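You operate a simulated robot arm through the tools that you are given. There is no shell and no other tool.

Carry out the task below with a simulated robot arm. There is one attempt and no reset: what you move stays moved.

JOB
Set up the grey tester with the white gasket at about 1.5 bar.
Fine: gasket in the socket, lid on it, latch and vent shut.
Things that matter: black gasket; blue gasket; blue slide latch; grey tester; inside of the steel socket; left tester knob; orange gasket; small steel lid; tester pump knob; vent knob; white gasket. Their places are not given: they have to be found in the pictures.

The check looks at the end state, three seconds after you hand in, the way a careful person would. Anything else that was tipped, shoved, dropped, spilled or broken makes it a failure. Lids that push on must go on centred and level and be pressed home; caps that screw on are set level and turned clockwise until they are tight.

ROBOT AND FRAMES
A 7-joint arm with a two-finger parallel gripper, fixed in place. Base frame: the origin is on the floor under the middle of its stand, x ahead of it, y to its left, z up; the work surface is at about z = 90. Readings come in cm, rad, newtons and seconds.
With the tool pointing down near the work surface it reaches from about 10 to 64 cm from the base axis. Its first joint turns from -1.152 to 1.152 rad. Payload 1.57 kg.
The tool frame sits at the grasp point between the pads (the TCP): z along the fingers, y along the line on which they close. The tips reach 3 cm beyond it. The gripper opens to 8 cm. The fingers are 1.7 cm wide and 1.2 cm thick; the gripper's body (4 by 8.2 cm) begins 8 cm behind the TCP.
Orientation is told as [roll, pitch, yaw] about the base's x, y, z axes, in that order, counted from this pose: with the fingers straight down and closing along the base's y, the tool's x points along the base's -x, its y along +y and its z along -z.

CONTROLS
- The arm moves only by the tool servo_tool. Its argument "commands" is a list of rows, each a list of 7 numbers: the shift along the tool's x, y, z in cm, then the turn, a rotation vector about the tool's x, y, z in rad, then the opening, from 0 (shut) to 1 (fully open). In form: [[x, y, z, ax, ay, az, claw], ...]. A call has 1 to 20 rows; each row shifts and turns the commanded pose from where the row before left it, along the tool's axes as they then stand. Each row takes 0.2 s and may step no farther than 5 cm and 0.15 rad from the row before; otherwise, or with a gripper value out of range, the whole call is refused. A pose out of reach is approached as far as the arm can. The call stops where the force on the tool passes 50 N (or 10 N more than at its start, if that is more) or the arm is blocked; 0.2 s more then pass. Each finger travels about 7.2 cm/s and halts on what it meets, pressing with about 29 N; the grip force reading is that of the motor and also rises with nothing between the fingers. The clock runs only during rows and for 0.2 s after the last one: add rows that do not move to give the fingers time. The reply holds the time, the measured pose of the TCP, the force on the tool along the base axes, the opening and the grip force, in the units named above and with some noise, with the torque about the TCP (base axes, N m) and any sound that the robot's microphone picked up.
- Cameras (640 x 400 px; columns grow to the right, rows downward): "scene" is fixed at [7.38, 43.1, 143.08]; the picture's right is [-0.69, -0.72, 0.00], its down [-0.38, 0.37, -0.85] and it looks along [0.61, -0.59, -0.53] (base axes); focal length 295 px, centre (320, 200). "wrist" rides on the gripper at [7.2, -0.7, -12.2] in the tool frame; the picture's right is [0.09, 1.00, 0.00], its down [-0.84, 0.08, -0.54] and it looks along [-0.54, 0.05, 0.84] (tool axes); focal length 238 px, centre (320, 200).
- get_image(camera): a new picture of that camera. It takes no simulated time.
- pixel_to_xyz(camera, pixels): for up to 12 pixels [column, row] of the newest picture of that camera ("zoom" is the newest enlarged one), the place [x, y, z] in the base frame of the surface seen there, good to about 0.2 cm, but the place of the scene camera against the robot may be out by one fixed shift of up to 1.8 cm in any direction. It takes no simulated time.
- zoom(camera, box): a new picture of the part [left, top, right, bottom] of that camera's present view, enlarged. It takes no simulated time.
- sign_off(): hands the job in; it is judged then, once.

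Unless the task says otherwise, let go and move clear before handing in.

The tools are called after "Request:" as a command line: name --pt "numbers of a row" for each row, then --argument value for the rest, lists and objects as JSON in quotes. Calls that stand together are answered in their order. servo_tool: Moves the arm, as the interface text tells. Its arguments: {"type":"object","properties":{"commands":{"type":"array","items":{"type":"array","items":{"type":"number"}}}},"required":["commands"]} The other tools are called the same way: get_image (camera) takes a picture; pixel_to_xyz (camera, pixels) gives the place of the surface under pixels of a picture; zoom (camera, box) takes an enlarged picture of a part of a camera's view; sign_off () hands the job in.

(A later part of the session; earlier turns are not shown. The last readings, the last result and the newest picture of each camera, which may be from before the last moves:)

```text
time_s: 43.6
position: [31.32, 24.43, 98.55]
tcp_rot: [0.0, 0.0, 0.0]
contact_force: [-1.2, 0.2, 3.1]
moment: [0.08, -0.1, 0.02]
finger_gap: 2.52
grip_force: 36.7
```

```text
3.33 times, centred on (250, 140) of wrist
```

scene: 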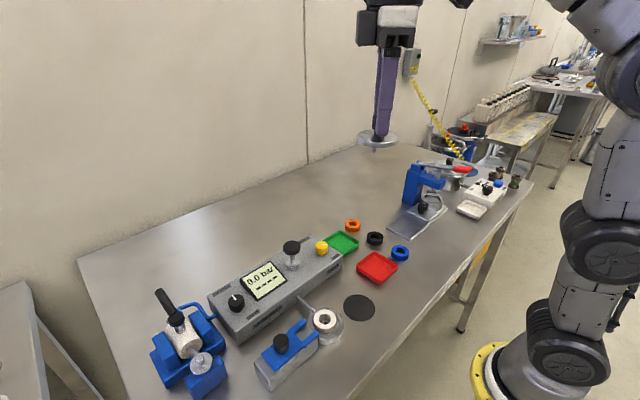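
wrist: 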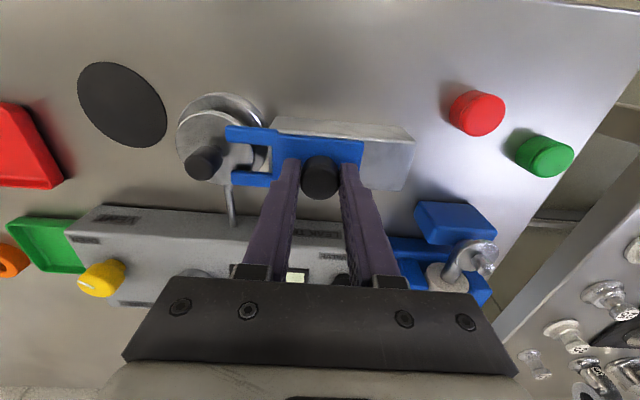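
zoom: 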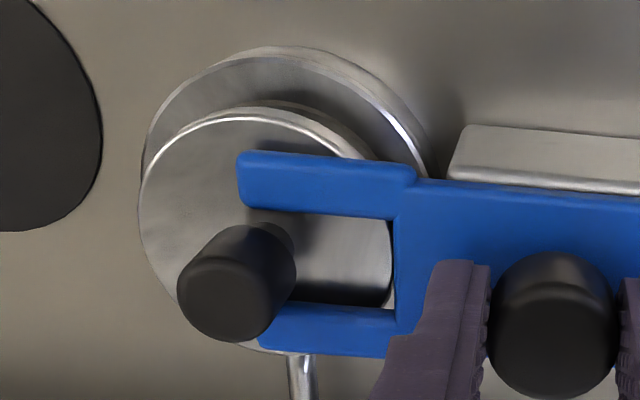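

The fork now straddles the lid knob with clearance on both sides. I'll keep going in small steps to find the end stop.

Request:
servo_tool --pt "0 -0.2 0 0 0 0 0.2" --pt "0 -0.2 0 0 0 0 0.2" --pt "0 -0.2 0 0 0 0 0.2" --pt "0 -0.2 0 0 0 0 0.2" --pt "0 -0.2 0 0 0 0 0.2" --pt "0 0 0 0 0 0 0.2"

Request:
zoom --camera "wrist" --box '[170, 80, 330, 200]'

```text
time_s: 45.0
position: [31.33, 23.88, 98.55]
tcp_rot: [0.007, -0.001, 0.0]
contact_force: [-2.2, 40.2, -12.3]
moment: [0.36, -0.21, 0.27]
finger_gap: 2.51
grip_force: 36.4
```

```text
3.33 times, centred on (250, 140) of wrist
```

zoom: 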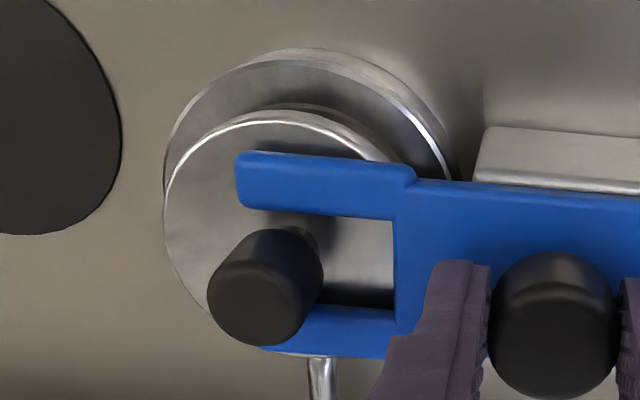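

The latch hit its end stop (40 N at y=23.88, 4.6 cm of travel) with the fork around the lid knob. I'll relieve the load, release and rise.

Request:
servo_tool --pt "0 0.15 0 0 0 0 0.2" --pt "0 0.15 0 0 0 0 0.2" --pt "0 0 0 0 0 0 0.2" --pt "0 0 0 0 0 0 0.36" --pt "0 0 0 0 0 0 0.42" --pt "0 0 0 0 0 0 0.42"

Request:
get_image --camera "wrist"

```text
time_s: 46.4
position: [31.29, 23.8, 98.54]
tcp_rot: [-0.002, 0.001, 0.0]
contact_force: [0.8, 0.3, 0.6]
moment: [0.03, 0.02, -0.03]
finger_gap: 3.34
grip_force: 0.1
```

```text
taken
```

wrist: 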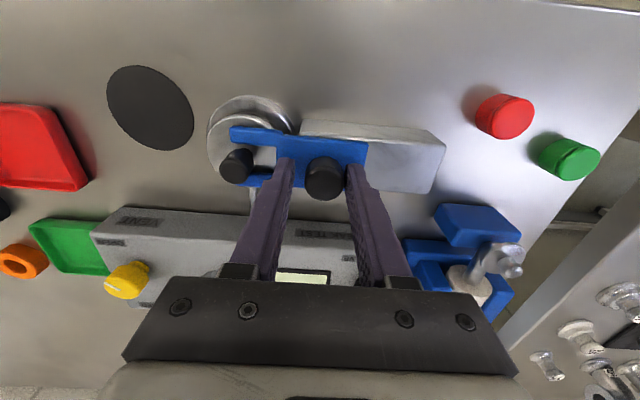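

Released cleanly. I'll rise and move over to look at the vent knob near (43.5, 7).

Request:
servo_tool --pt "0 0 -1 0 0 0 0.42" --pt "0 0 -3 0 0 0 0.42" --pt "0 0 -4 0 0 0 0.42" --pt "0 0 -4 0 0 0 0.42" --pt "-2.9 -4.2 0 0 0 0 0.42" --pt "-2.9 -4.2 0 0 0 0 0.42" --pt "-2.9 -4.2 0 0 0 0 0.42" --pt "-2.9 -4.1 0 0 0 0 0.42" --pt "0 0 0 0 0 0 0.42" --pt "0 0 0 0 0 0 0.42"

Request:
get_image --camera "wrist"

Request:
get_image --camera "scene"

```text
refused: row 5 steps farther than a row can; nothing moved
```

```text
taken
```

wrist: 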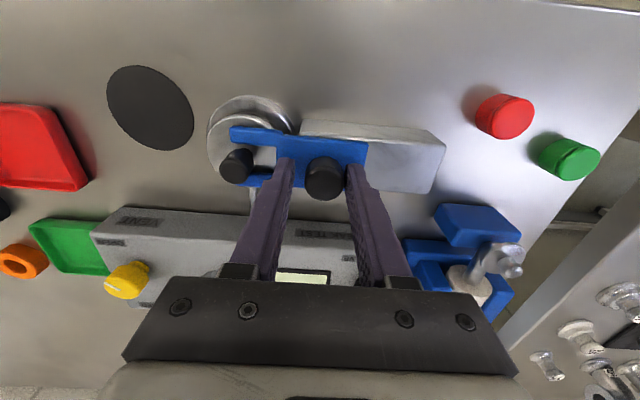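

```text
taken
```

scene: 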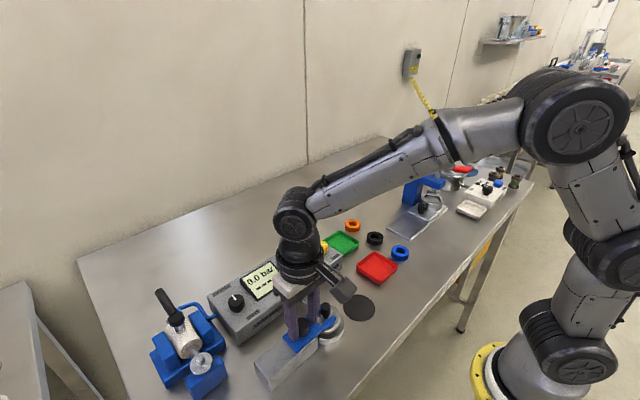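

That call was refused because one row was longer than 5 cm; nothing moved. I'll repeat it with shorter rows.

Request:
servo_tool --pt "0 0 -1 0 0 0 0.42" --pt "0 0 -3 0 0 0 0.42" --pt "0 0 -4 0 0 0 0.42" --pt "0 0 -4 0 0 0 0.42" --pt "-2 -2.8 0 0 0 0 0.42" --pt "-2 -2.8 0 0 0 0 0.42" --pt "-2 -2.8 0 0 0 0 0.42" --pt "-2 -2.8 0 0 0 0 0.42" --pt "-2 -2.8 0 0 0 0 0.42" --pt "-1.6 -2.7 0 0 0 0 0.42" --pt "0 0 0 0 0 0 0.42" --pt "0 0 0 0 0 0 0.42"

Request:
get_image --camera "wrist"

Request:
get_image --camera "scene"

```text
time_s: 49.0
position: [43.13, 6.97, 110.55]
tcp_rot: [0.002, 0.0, 0.0]
contact_force: [0.0, -0.3, 0.2]
moment: [0.01, -0.01, 0.01]
finger_gap: 3.37
grip_force: 0.2
```

```text
taken
```

wrist: 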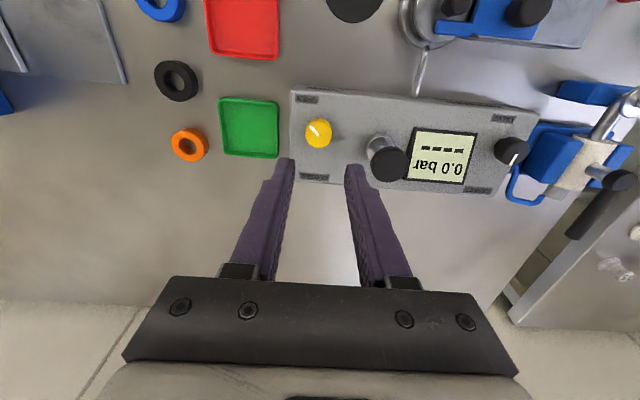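

```text
taken
```

scene: 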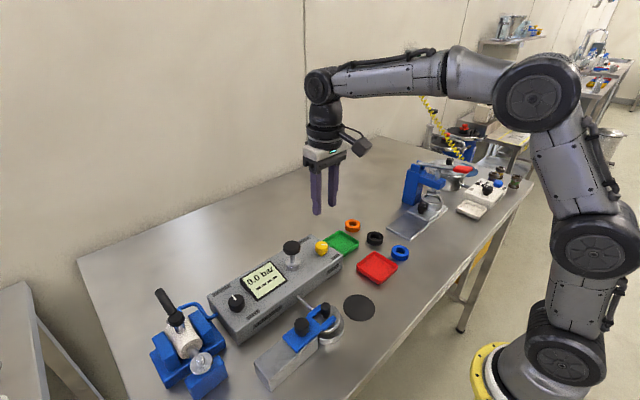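

Request:
zoom --camera "wrist" --box '[280, 85, 376, 185]'

Request:
zoom --camera "wrist" --box '[440, 105, 552, 200]'

Request:
zoom --camera "scene" --box '[260, 285, 360, 385]'

Request:
zoom --camera "scene" --box '[240, 260, 290, 300]'

```text
4.00 times, centred on (328, 135) of wrist
```

zoom: 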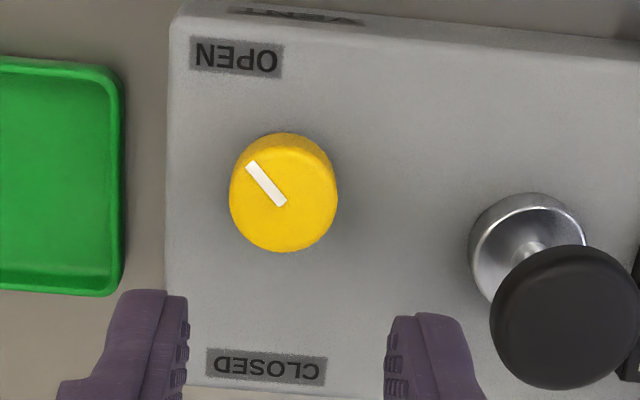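

```text
4.21 times, centred on (496, 152) of wrist
```

zoom: 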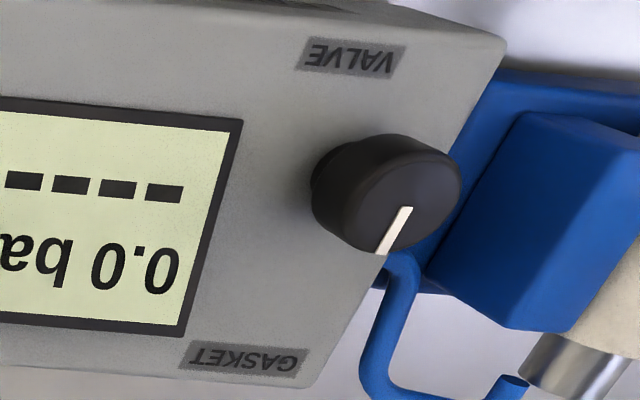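

```text
4.00 times, centred on (310, 335) of scene
```

zoom: 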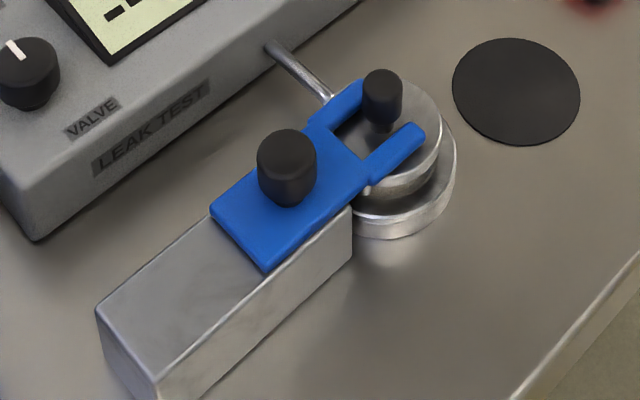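

```text
10.00 times, centred on (265, 280) of scene
```

zoom: 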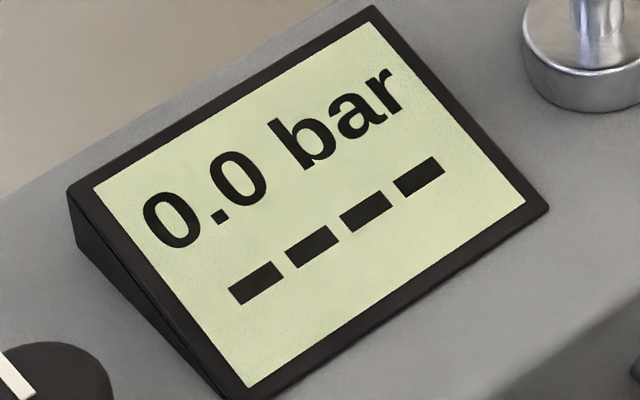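

The left knob already points at GASKET. The vent pointer points to OPEN, so it must turn about 135° to CLOSED. I'll measure the vent knob's centre.

Request:
zoom --camera "wrist" --box '[288, 105, 352, 161]'

```text
7.14 times, centred on (320, 133) of wrist
```

zoom: 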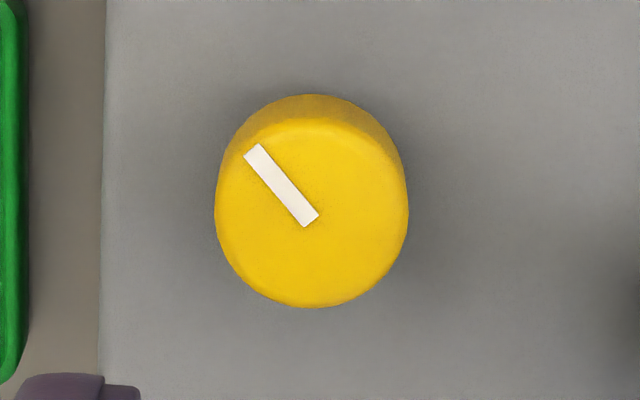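

Request:
pixel_to_xyz --camera "zoom" --pixels '[[311, 213], [222, 213], [402, 213], [311, 125], [311, 300], [248, 152], [375, 275], [248, 275], [375, 152], [250, 150], [310, 220], [500, 250]]'

Request:
pixel_to_xyz --camera "wrist" --pixels '[[306, 98], [313, 177], [383, 165], [375, 170], [395, 172], [290, 130], [365, 120], [372, 145], [390, 150], [280, 125], [330, 180], [430, 155]]'

```text
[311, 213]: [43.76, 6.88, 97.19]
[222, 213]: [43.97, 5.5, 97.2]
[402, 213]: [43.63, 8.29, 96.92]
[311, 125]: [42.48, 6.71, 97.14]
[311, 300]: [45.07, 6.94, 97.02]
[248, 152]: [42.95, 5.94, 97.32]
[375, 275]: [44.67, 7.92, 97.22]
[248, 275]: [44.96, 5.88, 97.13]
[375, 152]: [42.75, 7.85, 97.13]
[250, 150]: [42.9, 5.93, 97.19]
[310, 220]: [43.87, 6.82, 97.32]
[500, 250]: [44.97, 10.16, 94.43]
```

```text
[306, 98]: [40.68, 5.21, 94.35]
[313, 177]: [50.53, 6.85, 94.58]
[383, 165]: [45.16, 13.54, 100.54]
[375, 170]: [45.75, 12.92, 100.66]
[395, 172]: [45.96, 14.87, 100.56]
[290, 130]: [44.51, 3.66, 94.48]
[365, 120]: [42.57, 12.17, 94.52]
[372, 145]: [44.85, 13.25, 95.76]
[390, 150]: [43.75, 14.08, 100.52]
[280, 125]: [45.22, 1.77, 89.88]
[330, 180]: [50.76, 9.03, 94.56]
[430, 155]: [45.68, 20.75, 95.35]
```

The vent knob's centre is (43.8, 6.88), ~2.75 cm wide, top z 97.15, pointer at about -135°. I'll pre-turn the gripper to yaw -67° so I can turn 135° counter-clockwise, and come down above it.

Request:
servo_tool --pt "-0.67 -0.09 0 0 0 0.146 0.48" --pt "0 0 0 0 0 0.146 0.48" --pt "0 0 0 0 0 0.146 0.48" --pt "0 0 0 0 0 0.146 0.48" --pt "0 0 0 0 0 0.146 0.48" --pt "0 0 0 0 0 0.146 0.48" --pt "0 0 0 0 0 0.146 0.48" --pt "0 0 0 0 0 0.146 0.48" --pt "0 0 3 0 0 0 0.48" --pt "0 0 3 0 0 0 0.48" --pt "0 0 3 0 0 0 0.48" --pt "0 0 0 0 0 0 0.48" --pt "0 0 0 0 0 0 0.48"

Request:
get_image --camera "wrist"

```text
time_s: 51.8
position: [43.64, 7.05, 101.5]
tcp_rot: [-0.002, 0.0, -1.167]
contact_force: [0.0, 0.3, -0.5]
moment: [0.03, 0.01, 0.0]
finger_gap: 3.83
grip_force: 0.1
```

```text
taken
```

wrist: 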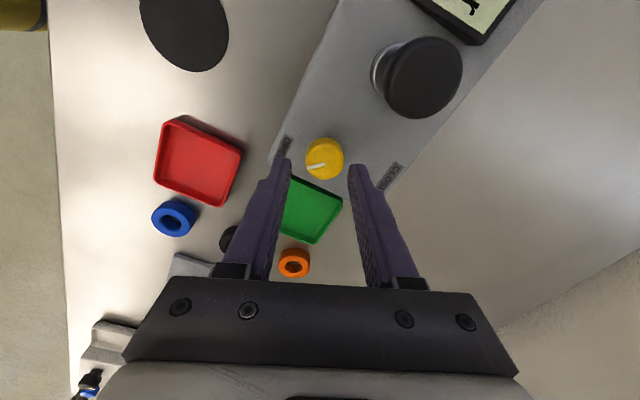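

The knob is at (324,158) between the fingers. I'll measure its centre from this view before descending.

Request:
zoom --camera "wrist" --box '[280, 128, 368, 188]'

```text
6.67 times, centred on (324, 158) of wrist
```

zoom: 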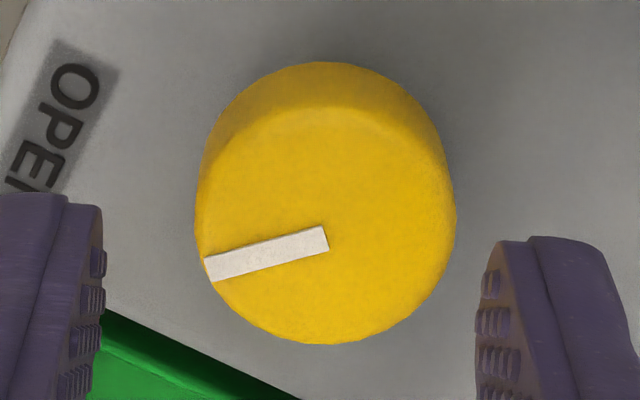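

Request:
pixel_to_xyz --camera "zoom" --pixels '[[327, 226], [208, 226], [446, 226], [327, 122], [327, 335], [243, 152], [411, 302], [243, 302], [411, 152], [290, 200], [364, 255], [327, 240]]'

Request:
pixel_to_xyz --camera "zoom" --pixels '[[95, 260], [490, 290], [80, 350], [500, 330], [208, 268], [325, 238], [60, 100], [560, 100]]'

```text
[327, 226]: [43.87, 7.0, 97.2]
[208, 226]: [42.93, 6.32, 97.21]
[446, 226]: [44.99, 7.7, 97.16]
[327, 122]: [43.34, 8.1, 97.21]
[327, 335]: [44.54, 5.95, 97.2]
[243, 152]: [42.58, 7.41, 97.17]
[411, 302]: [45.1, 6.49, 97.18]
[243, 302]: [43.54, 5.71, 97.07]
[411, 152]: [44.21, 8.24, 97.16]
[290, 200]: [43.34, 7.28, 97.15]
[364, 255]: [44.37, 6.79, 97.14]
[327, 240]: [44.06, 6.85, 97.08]
```

```text
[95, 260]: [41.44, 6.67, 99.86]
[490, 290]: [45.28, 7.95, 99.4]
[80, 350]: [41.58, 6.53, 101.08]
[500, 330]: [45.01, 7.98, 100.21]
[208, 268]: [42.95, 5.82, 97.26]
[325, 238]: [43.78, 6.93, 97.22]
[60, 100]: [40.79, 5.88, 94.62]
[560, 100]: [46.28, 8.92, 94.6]
```

The knob sits about 0.2 cm along +tool y from the TCP. I'll correct and descend to z≈98.2, then close.

Request:
servo_tool --pt "-0.12 0.22 1 0 0 0 0.48" --pt "0 0 1.3 0 0 0 0.48" --pt "0 0 1 0 0 0 0.48" --pt "0 0 0 0 0 0 0.48" --pt "0 0 0 0 0 0 0.4" --pt "0 0 0 0 0 0 0.3" --pt "0 0 0 0 0 0 0.25" --pt "0 0 0 0 0 0 0.25"

Request:
get_image --camera "wrist"

```text
time_s: 53.6
position: [43.98, 6.96, 98.2]
tcp_rot: [0.005, 0.001, -1.168]
contact_force: [12.8, 5.2, -5.4]
moment: [0.05, -0.31, 0.02]
finger_gap: 2.92
grip_force: 39.2
```

```text
taken
```

wrist: 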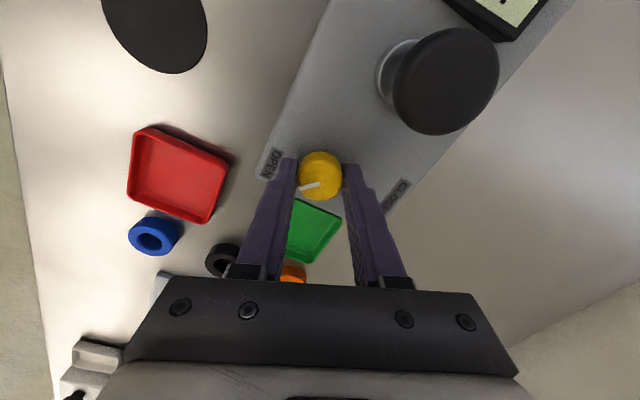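

The knob is gripped (gap 2.92) but with ~14 N along +tool y, so the axis is ~0.13 cm further. I'll re-centre and try a first small counter-clockwise turn.

Request:
servo_tool --pt "0 0.13 0 0 0 0 0.25" --pt "0 0 0 0 0 0 0.25" --pt "0 0 0 0 0 -0.1 0.25" --pt "0 0 0 0 0 -0.1 0.25" --pt "0 0 0 0 0 0 0.25"

Request:
zoom --camera "wrist" --box '[260, 130, 380, 210]'

Request:
zoom --camera "scene" --box '[240, 215, 360, 300]'

```text
time_s: 54.8
position: [43.98, 6.94, 98.19]
tcp_rot: [-0.002, 0.0, -0.965]
contact_force: [3.3, -0.4, -0.8]
moment: [-0.43, -0.34, 0.01]
finger_gap: 2.93
grip_force: 39.2
```

```text
5.00 times, centred on (320, 170) of wrist
```

zoom: 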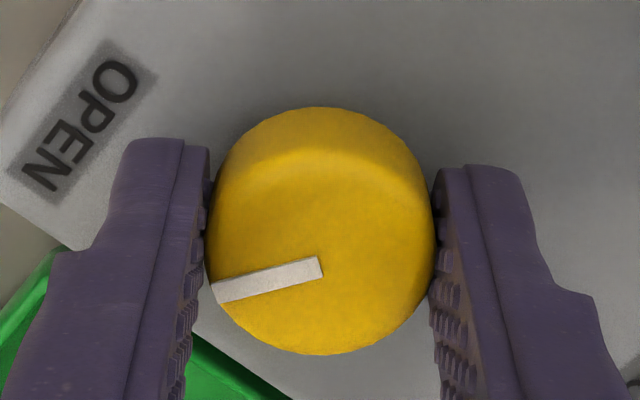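

```text
4.71 times, centred on (300, 258) of scene
```

zoom: 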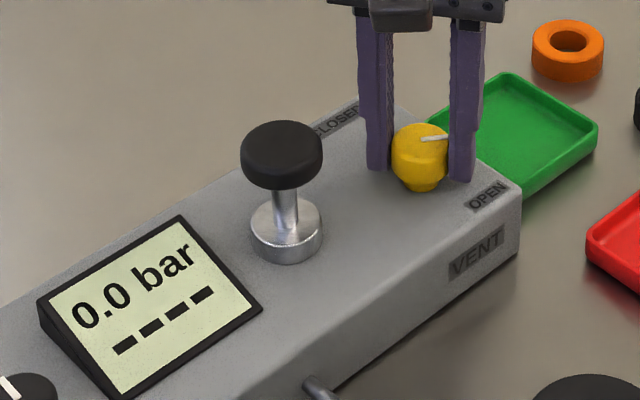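

The knob turns with the gripper with almost no torque (yaw now -0.965). I'll turn another 1.4 rad counter-clockwise.

Request:
servo_tool --pt "0 0 0 0 0 -0.14 0.25" --pt "0 0 0 0 0 -0.14 0.25" --pt "0 0 0 0 0 -0.14 0.25" --pt "0 0 0 0 0 -0.14 0.25" --pt "0 0 0 0 0 -0.14 0.25" --pt "0 0 0 0 0 -0.14 0.25" --pt "0 0 0 0 0 -0.14 0.25" --pt "0 0 0 0 0 -0.14 0.25" --pt "0 0 0 0 0 -0.14 0.25" --pt "0 0 0 0 0 -0.14 0.25" --pt "0 0 0 0 0 0 0.25"

Request:
zoom --camera "wrist" --box '[260, 130, 380, 210]'

Request:
zoom --camera "scene" --box '[240, 215, 360, 300]'

```text
time_s: 57.2
position: [44.09, 7.01, 98.26]
tcp_rot: [0.001, 0.0, 0.432]
contact_force: [2.0, -10.1, -1.3]
moment: [-0.24, 0.17, 0.0]
finger_gap: 2.96
grip_force: 39.0
```

```text
5.00 times, centred on (320, 170) of wrist
```

zoom: 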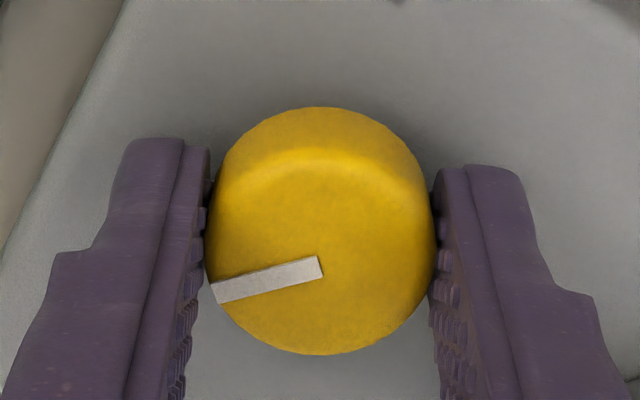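

```text
4.71 times, centred on (300, 258) of scene
```

zoom: 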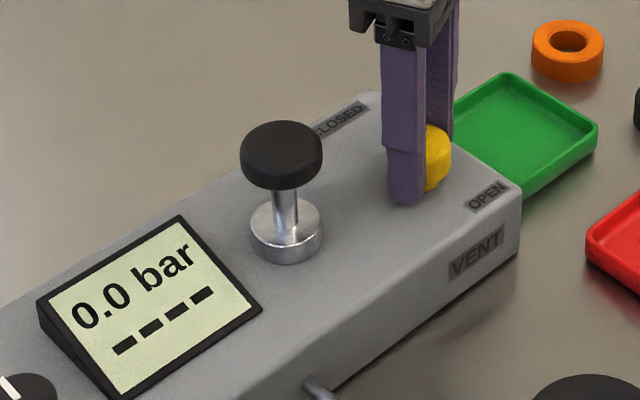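

The pointer has turned with the gripper by about 92° and should now point to around -41°. I'll relieve the small side force and continue in smaller steps towards CLOSED.

Request:
servo_tool --pt "0.04 -0.09 0 0 0 -0.1 0.25" --pt "0 0 0 0 0 -0.1 0.25" --pt "0 0 0 0 0 -0.1 0.25" --pt "0 0 0 0 0 -0.1 0.25" --pt "0 0 0 0 0 0 0.25"

Request:
zoom --camera "wrist" --box '[260, 130, 380, 210]'

```text
time_s: 58.4
position: [43.97, 6.97, 98.28]
tcp_rot: [0.001, 0.0, 0.832]
contact_force: [0.2, 1.1, -2.5]
moment: [-0.1, 0.12, 0.03]
finger_gap: 2.92
grip_force: 38.9
```

```text
5.00 times, centred on (320, 170) of wrist
```

zoom: 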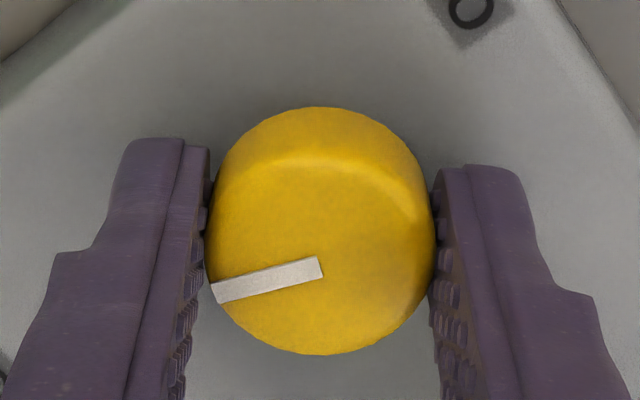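

No stop yet; the pointer is at roughly -25°. I'll keep turning in 0.1 rad steps.

Request:
servo_tool --pt "0 0 0 0 0 -0.1 0.25" --pt "0 0 0 0 0 -0.1 0.25" --pt "0 0 0 0 0 -0.1 0.25" --pt "0 0 0 0 0 0 0.25"

Request:
zoom --camera "wrist" --box '[260, 130, 380, 210]'

Request:
zoom --camera "scene" --box '[240, 215, 360, 300]'

```text
time_s: 59.4
position: [44.05, 6.92, 98.19]
tcp_rot: [0.002, -0.001, 1.134]
contact_force: [1.4, 5.1, -7.6]
moment: [0.44, -0.22, 0.03]
finger_gap: 2.94
grip_force: 38.9
```

```text
5.00 times, centred on (320, 170) of wrist
```

zoom: 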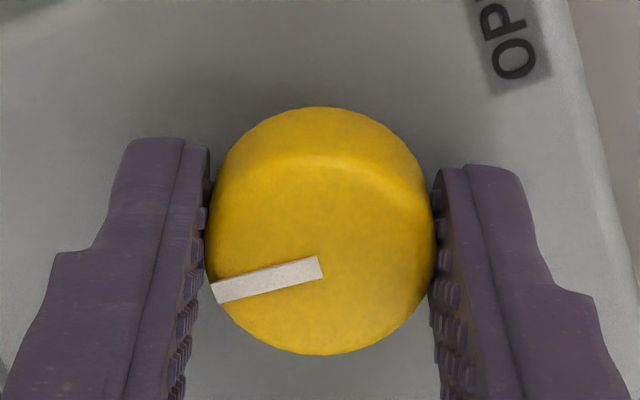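

```text
4.71 times, centred on (300, 258) of scene
```

zoom: 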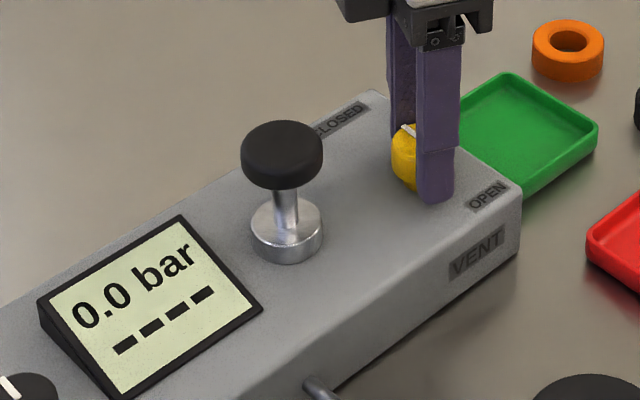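

The pointer now appears close to +x (towards CLOSED) with no stop felt yet. I'll take two more 0.08 rad steps and check for torque or slip.

Request:
servo_tool --pt "0 0 0 0 0 -0.08 0.25" --pt "0 0 0 0 0 -0.08 0.25" --pt "0 0 0 0 0 0 0.25"

Request:
zoom --camera "wrist" --box '[260, 130, 380, 210]'

Request:
zoom --camera "scene" --box '[290, 215, 350, 265]'

```text
time_s: 60.2
position: [43.98, 6.86, 98.29]
tcp_rot: [-0.001, 0.001, 1.294]
contact_force: [-1.4, -0.1, 1.0]
moment: [-0.27, 0.18, -0.08]
finger_gap: 2.9
grip_force: 38.5
```

```text
5.00 times, centred on (320, 170) of wrist
```

zoom: 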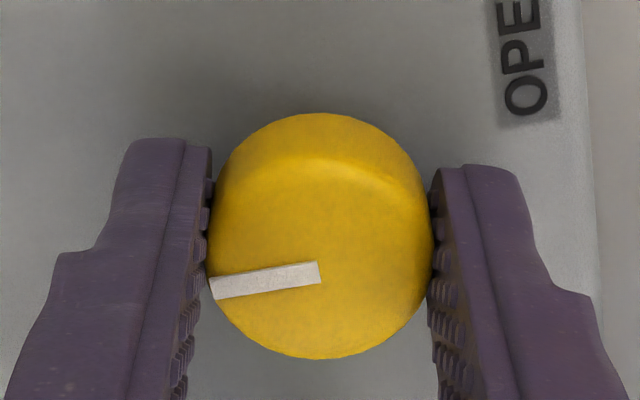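

```text
8.00 times, centred on (320, 240) of scene
```

zoom: 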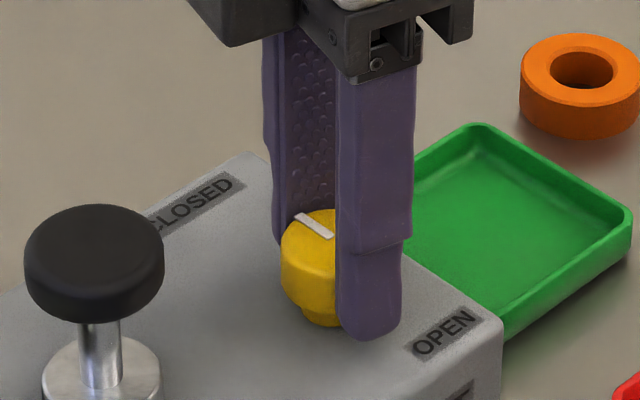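

The pointer now slips slightly relative to the fingers (moment z -0.08), which suggests the end stop. One more small step will confirm.

Request:
servo_tool --pt "0 0 0 0 0 -0.1 0.25" --pt "0 0 0 0 0 0 0.25"

Request:
zoom --camera "wrist" --box '[260, 130, 380, 210]'

Request:
zoom --camera "scene" --box '[290, 215, 350, 265]'

```text
time_s: 60.8
position: [43.95, 7.09, 98.33]
tcp_rot: [0.0, -0.001, 1.39]
contact_force: [-3.3, 2.1, 3.9]
moment: [0.44, 0.06, -0.73]
finger_gap: 2.91
grip_force: 38.5
```

```text
5.00 times, centred on (320, 170) of wrist
```

zoom: 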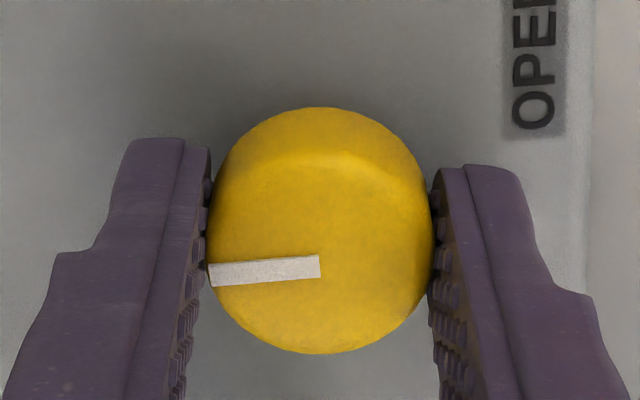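

```text
8.00 times, centred on (320, 240) of scene
```

zoom: 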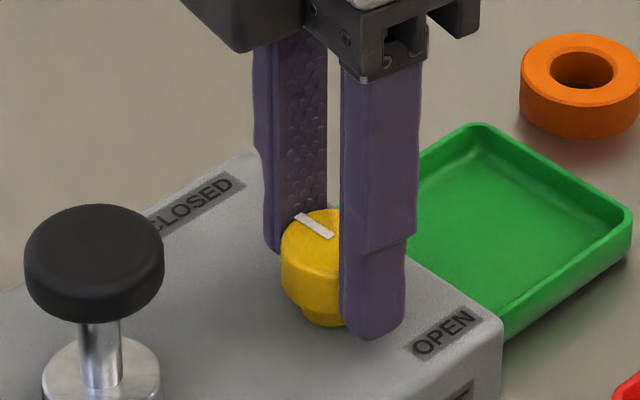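

Confirmed: torque rose to 0.73 N·m while the pointer stayed put, so the vent is at its CLOSED stop. I'll open the fingers without turning and rise.

Request:
servo_tool --pt "0 0 0 0 0 0 0.42" --pt "0 0 0 0 0 0 0.5" --pt "0 0 0 0 0 0 0.5" --pt "0 0 -2 0 0 0 0.5" --pt "0 0 -4 0 0 0 0.5" --pt "0 0 -4 0 0 0 0.5" --pt "0 0 -4 0 0 0 0.5" --pt "0 0 0 0 0 0 0.5"

Request:
zoom --camera "scene" --box '[290, 215, 350, 265]'

Request:
get_image --camera "wrist"

```text
time_s: 62.6
position: [43.9, 6.92, 112.36]
tcp_rot: [-0.001, 0.001, 1.391]
contact_force: [-0.1, -0.8, 0.3]
moment: [-0.03, 0.01, -0.04]
finger_gap: 4.01
grip_force: 0.0
```

```text
8.00 times, centred on (320, 240) of scene
```

zoom: 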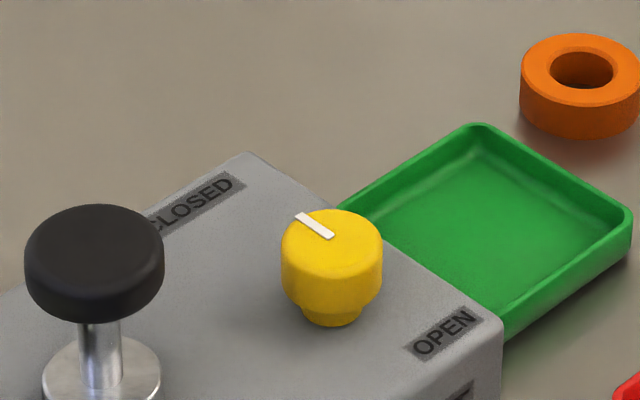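

```text
taken
```

wrist: 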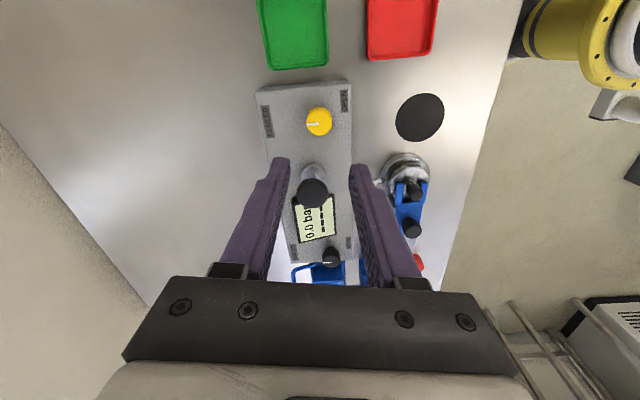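

The vent pointer (scene zoom (315,226)) now points to CLOSED. Next the pump: I'll turn back to yaw 0, move above the pump knob and measure it.

Request:
servo_tool --pt "0 0 0 0 0 0.139 0.5" --pt "0 0 0 0 0 0.139 0.5" --pt "0 0 0 0 0 0.139 0.5" --pt "0 0 0 0 0 0.139 0.5" --pt "0 0 0 0 0 0.139 0.5" --pt "0 0 0 0 0 0.139 0.3" --pt "0 0 0 0 0 0.139 0.1" --pt "0 0 0 0 0 0.139 0" --pt "0 0 0 0 0 0.139 0" --pt "0 0 0 0 0 0.14 0" --pt "-0.6 3.7 0 0 0 0 0" --pt "-0.6 3.7 0 0 0 0 0" --pt "0 0 0 0 0 0 0" --pt "0 0 0 0 0 0 0"

Request:
get_image --camera "wrist"

Request:
get_image --camera "scene"

```text
time_s: 65.6
position: [45.27, 14.51, 112.06]
tcp_rot: [0.002, -0.002, 0.002]
contact_force: [-0.2, 0.0, -0.1]
moment: [0.0, -0.02, -0.02]
finger_gap: 0.0
grip_force: 21.4
```

```text
taken
```

wrist: 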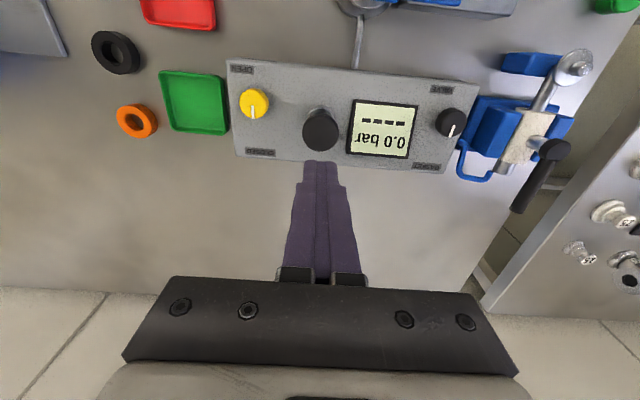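

```text
taken
```

scene: 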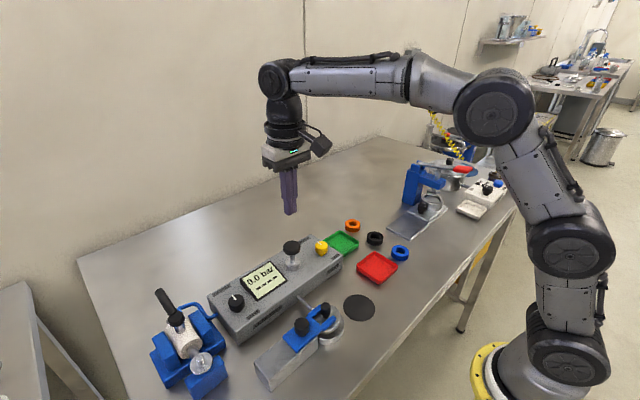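

Request:
zoom --camera "wrist" --box '[280, 95, 360, 160]'

Request:
zoom --camera "scene" --box '[230, 230, 330, 310]'

Request:
pixel_to_xyz --camera "wrist" --pixels '[[321, 131], [305, 131], [336, 131], [321, 116], [321, 147], [310, 120], [332, 142], [310, 142], [332, 120], [321, 125], [321, 137], [380, 130]]'

```text
6.15 times, centred on (320, 128) of wrist
```

zoom: 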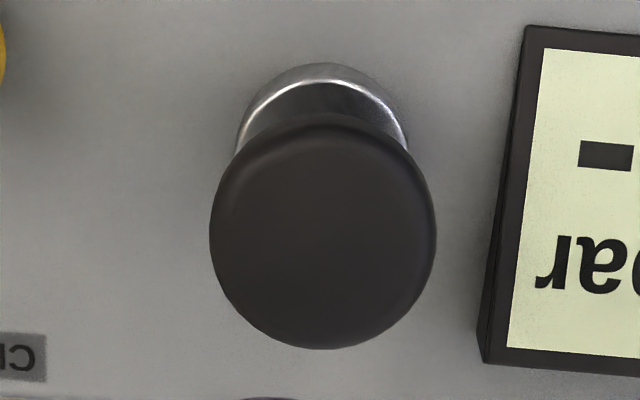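

```text
5.00 times, centred on (280, 270) of scene
```

zoom: 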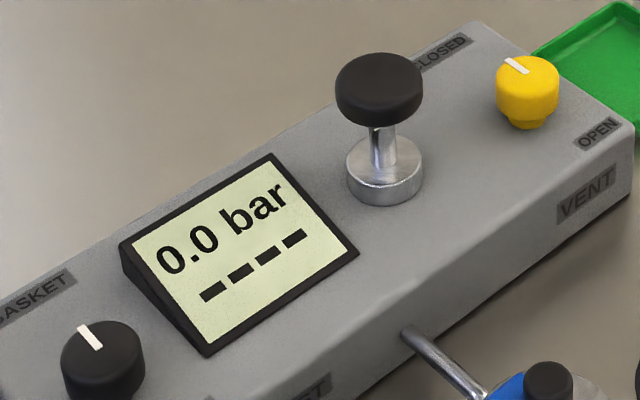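

```text
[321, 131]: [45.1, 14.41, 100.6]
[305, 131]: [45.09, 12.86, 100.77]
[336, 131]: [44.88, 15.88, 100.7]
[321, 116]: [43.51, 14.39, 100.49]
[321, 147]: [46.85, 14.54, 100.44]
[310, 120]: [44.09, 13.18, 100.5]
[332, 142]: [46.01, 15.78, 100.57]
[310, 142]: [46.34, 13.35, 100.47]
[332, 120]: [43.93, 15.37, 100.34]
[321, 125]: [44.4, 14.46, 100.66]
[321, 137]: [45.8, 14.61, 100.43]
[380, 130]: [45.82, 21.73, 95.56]
```

The pump knob's top is centred at (45.3, 14.42), z 100.6, right below the closed fingers. I'll descend to just above it and press slowly.

Request:
servo_tool --pt "0 -0.05 3 0 0 0 0" --pt "0 0 3 0 0 0 0" --pt "0 0 1.8 0 0 0 0" --pt "0 0 0 0 0 0 0"

Request:
zoom --camera "scene" --box '[230, 210, 330, 310]'

Request:
get_image --camera "wrist"

```text
time_s: 66.6
position: [45.14, 14.29, 104.36]
tcp_rot: [-0.001, -0.001, 0.002]
contact_force: [-0.5, -0.4, -0.7]
moment: [0.0, 0.01, 0.01]
finger_gap: 0.0
grip_force: 21.3
```

```text
4.00 times, centred on (280, 260) of scene
```

zoom: 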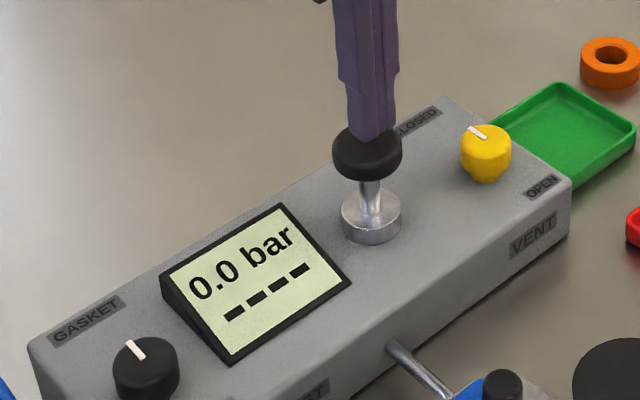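

```text
taken
```

wrist: 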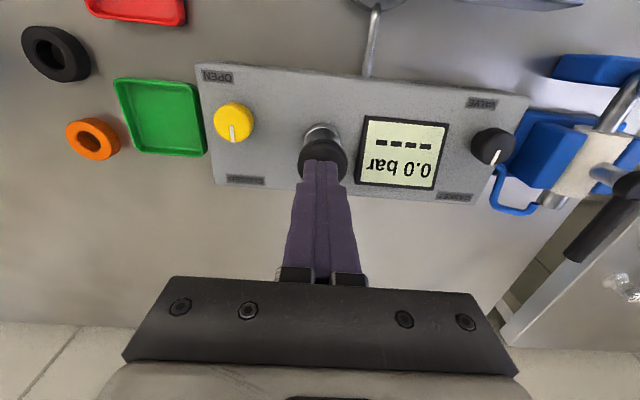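

The fingertips are just above the pump knob and the display reads 0.0 bar. I'll press down about 1.2 cm slowly and watch force and display.

Request:
servo_tool --pt "0 0 0.4 0 0 0 0" --pt "0 0 0.3 0 0 0 0" --pt "0 0 0.3 0 0 0 0" --pt "0 0 0.2 0 0 0 0" --pt "0 0 0 0 0 0 0"

Request:
zoom --camera "scene" --box '[230, 210, 330, 310]'

```text
time_s: 67.8
position: [45.03, 14.45, 103.01]
tcp_rot: [0.001, -0.001, 0.001]
contact_force: [0.3, -1.4, 2.9]
moment: [-0.03, 0.01, -0.02]
finger_gap: 0.0
grip_force: 21.1
```

```text
4.00 times, centred on (280, 260) of scene
```

zoom: 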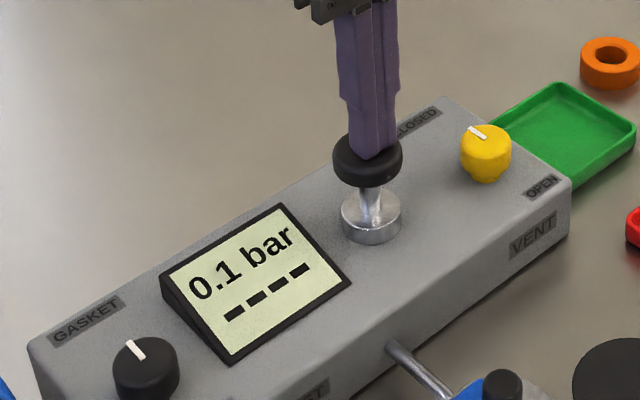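

It works: 0.1 bar after about 0.5 cm of stroke, with only ~3 N. I'll press further.

Request:
servo_tool --pt "0 0 0.3 0 0 0 0" --pt "0 0 0.3 0 0 0 0" --pt "0 0 0.3 0 0 0 0" --pt "0 0 0 0 0 0 0"

Request:
zoom --camera "scene" --box '[230, 210, 330, 310]'

```text
time_s: 68.8
position: [45.13, 14.29, 102.27]
tcp_rot: [0.0, 0.0, 0.002]
contact_force: [0.4, -0.9, 3.0]
moment: [-0.02, 0.0, 0.05]
finger_gap: 0.01
grip_force: 20.7
```

```text
4.00 times, centred on (280, 260) of scene
```

zoom: 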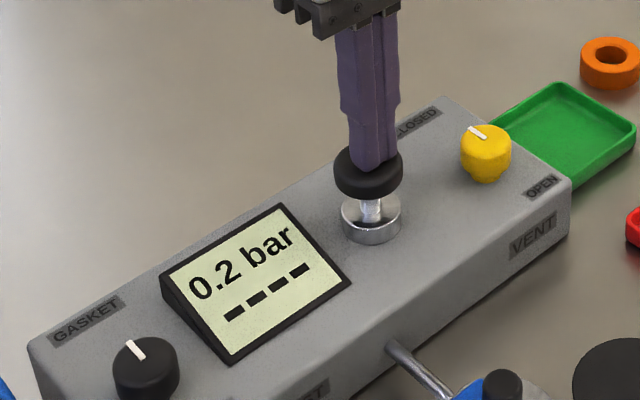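

0.2 bar now; the pump needs several strokes. I'll press on to the end of this stroke.

Request:
servo_tool --pt "0 0 0.3 0 0 0 0" --pt "0 0 0.3 0 0 0 0" --pt "0 0 0.3 0 0 0 0" --pt "0 0 0.3 0 0 0 0" --pt "0 0 0 0 0 0 0"

Request:
zoom --camera "scene" --box '[230, 210, 330, 310]'

```text
time_s: 70.0
position: [45.22, 14.29, 101.1]
tcp_rot: [0.0, 0.001, 0.001]
contact_force: [0.3, -0.8, 6.0]
moment: [-0.03, 0.0, 0.02]
finger_gap: 0.01
grip_force: 21.3
```

```text
4.00 times, centred on (280, 260) of scene
```

zoom: 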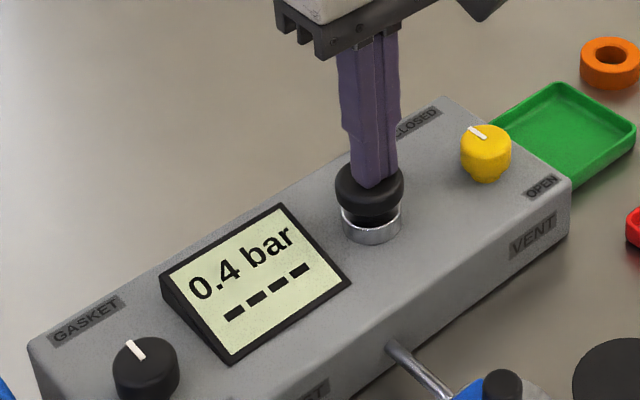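

0.4 bar after ~2.5 cm. I'll now lift off to see whether the knob springs back and the pressure holds.

Request:
servo_tool --pt "0 0 -1 0 0 0 0" --pt "0 0 -1 0 0 0 0" --pt "0 0 -1.1 0 0 0 0" --pt "0 0 0 0 0 0 0"

Request:
zoom --camera "scene" --box '[230, 210, 330, 310]'

```text
time_s: 71.0
position: [45.1, 14.35, 104.25]
tcp_rot: [-0.001, 0.001, 0.003]
contact_force: [0.0, 0.9, 0.1]
moment: [0.01, 0.0, 0.03]
finger_gap: 0.0
grip_force: 21.5
```

```text
4.00 times, centred on (280, 260) of scene
```

zoom: 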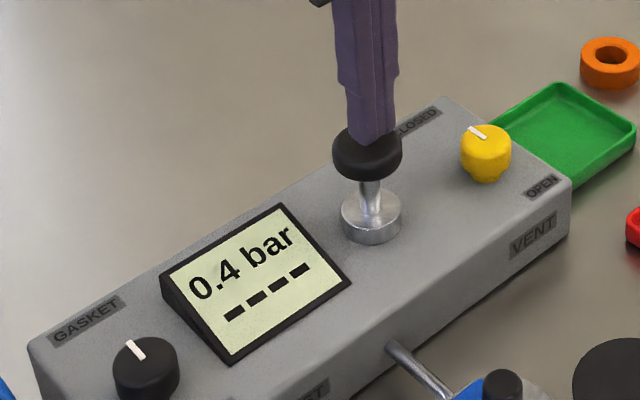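

The knob springs back and 0.4 bar holds. I'll do a second full stroke and check.

Request:
servo_tool --pt "0 0 0.6 0 0 0 0" --pt "0 0 0.6 0 0 0 0" --pt "0 0 0.6 0 0 0 0" --pt "0 0 0.6 0 0 0 0" --pt "0 0 0.7 0 0 0 0" --pt "0 0 0 0 0 0 0" --pt "0 0 -1 0 0 0 0" --pt "0 0 -1 0 0 0 0" --pt "0 0 -1.1 0 0 0 0" --pt "0 0 0 0 0 0 0"

Request:
zoom --camera "scene" --box '[230, 210, 330, 310]'

```text
time_s: 73.2
position: [45.1, 14.37, 104.24]
tcp_rot: [0.0, 0.001, 0.001]
contact_force: [0.3, -0.2, 0.3]
moment: [0.01, 0.0, 0.02]
finger_gap: 0.0
grip_force: 21.6
```

```text
4.00 times, centred on (280, 260) of scene
```

zoom: 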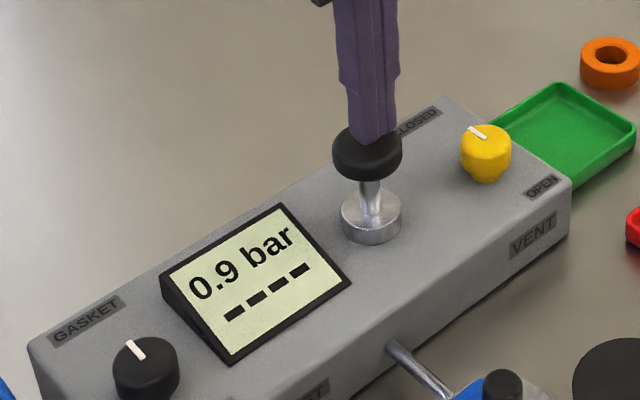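

0.9 bar after the second stroke (about 0.44 per stroke). A third full stroke should give about 1.3.

Request:
servo_tool --pt "0 0 0.6 0 0 0 0" --pt "0 0 0.6 0 0 0 0" --pt "0 0 0.6 0 0 0 0" --pt "0 0 0.6 0 0 0 0" --pt "0 0 0.7 0 0 0 0" --pt "0 0 0 0 0 0 0" --pt "0 0 -1 0 0 0 0" --pt "0 0 -1 0 0 0 0" --pt "0 0 -1.1 0 0 0 0" --pt "0 0 0 0 0 0 0"

Request:
zoom --camera "scene" --box '[230, 210, 330, 310]'

```text
time_s: 75.4
position: [45.25, 14.24, 104.27]
tcp_rot: [-0.001, 0.0, 0.003]
contact_force: [0.5, -0.7, -0.5]
moment: [0.0, -0.02, -0.04]
finger_gap: 0.0
grip_force: 21.7
```

```text
4.00 times, centred on (280, 260) of scene
```

zoom: 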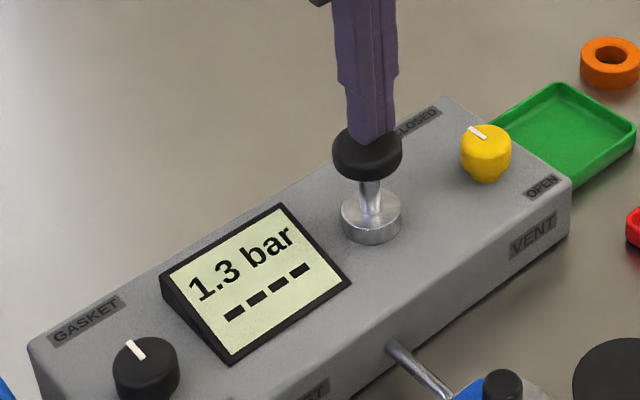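

1.3 bar. A partial stroke of ~1.1 cm should bring it to 1.5; I'll press and read before releasing.

Request:
servo_tool --pt "0 0 0.6 0 0 0 0" --pt "0 0 0.4 0 0 0 0" --pt "0 0 0.4 0 0 0 0" --pt "0 0 0.3 0 0 0 0" --pt "0 0 0 0 0 0 0"

Request:
zoom --camera "scene" --box '[230, 210, 330, 310]'

```text
time_s: 76.6
position: [45.18, 14.23, 102.4]
tcp_rot: [0.001, 0.0, 0.001]
contact_force: [-0.9, 1.7, 3.1]
moment: [0.07, 0.02, 0.0]
finger_gap: 0.02
grip_force: 20.8
```

```text
4.00 times, centred on (280, 260) of scene
```

zoom: 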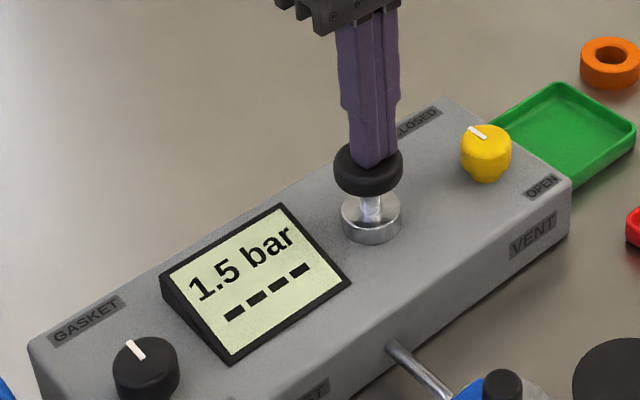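

The display reads 1.5 bar. I'll lift off slowly and check the reading holds.

Request:
servo_tool --pt "0 0 -0.6 0 0 0 0" --pt "0 0 -0.8 0 0 0 0" --pt "0 0 -1.5 0 0 0 0" --pt "0 0 -3 0 0 0 0" --pt "0 0 -3 0 0 0 0" --pt "0 0 0 0 0 0 0"

Request:
zoom --camera "scene" --box '[200, 220, 360, 390]'

Request:
zoom --camera "scene" --box '[230, 240, 310, 300]'

```text
time_s: 78.0
position: [45.29, 14.31, 111.41]
tcp_rot: [0.0, 0.0, 0.001]
contact_force: [-0.1, 0.4, 0.3]
moment: [0.01, 0.01, -0.01]
finger_gap: 0.0
grip_force: 21.3
```

```text
2.35 times, centred on (280, 305) of scene
```

zoom: 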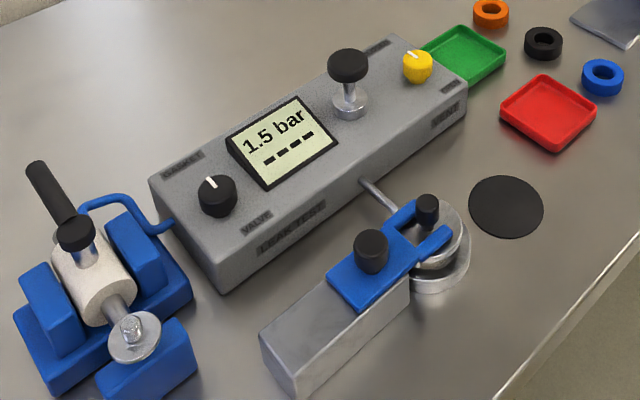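

```text
6.67 times, centred on (270, 270) of scene
```

zoom: 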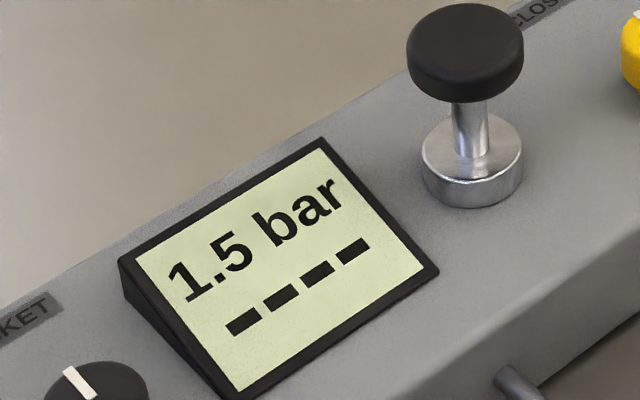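

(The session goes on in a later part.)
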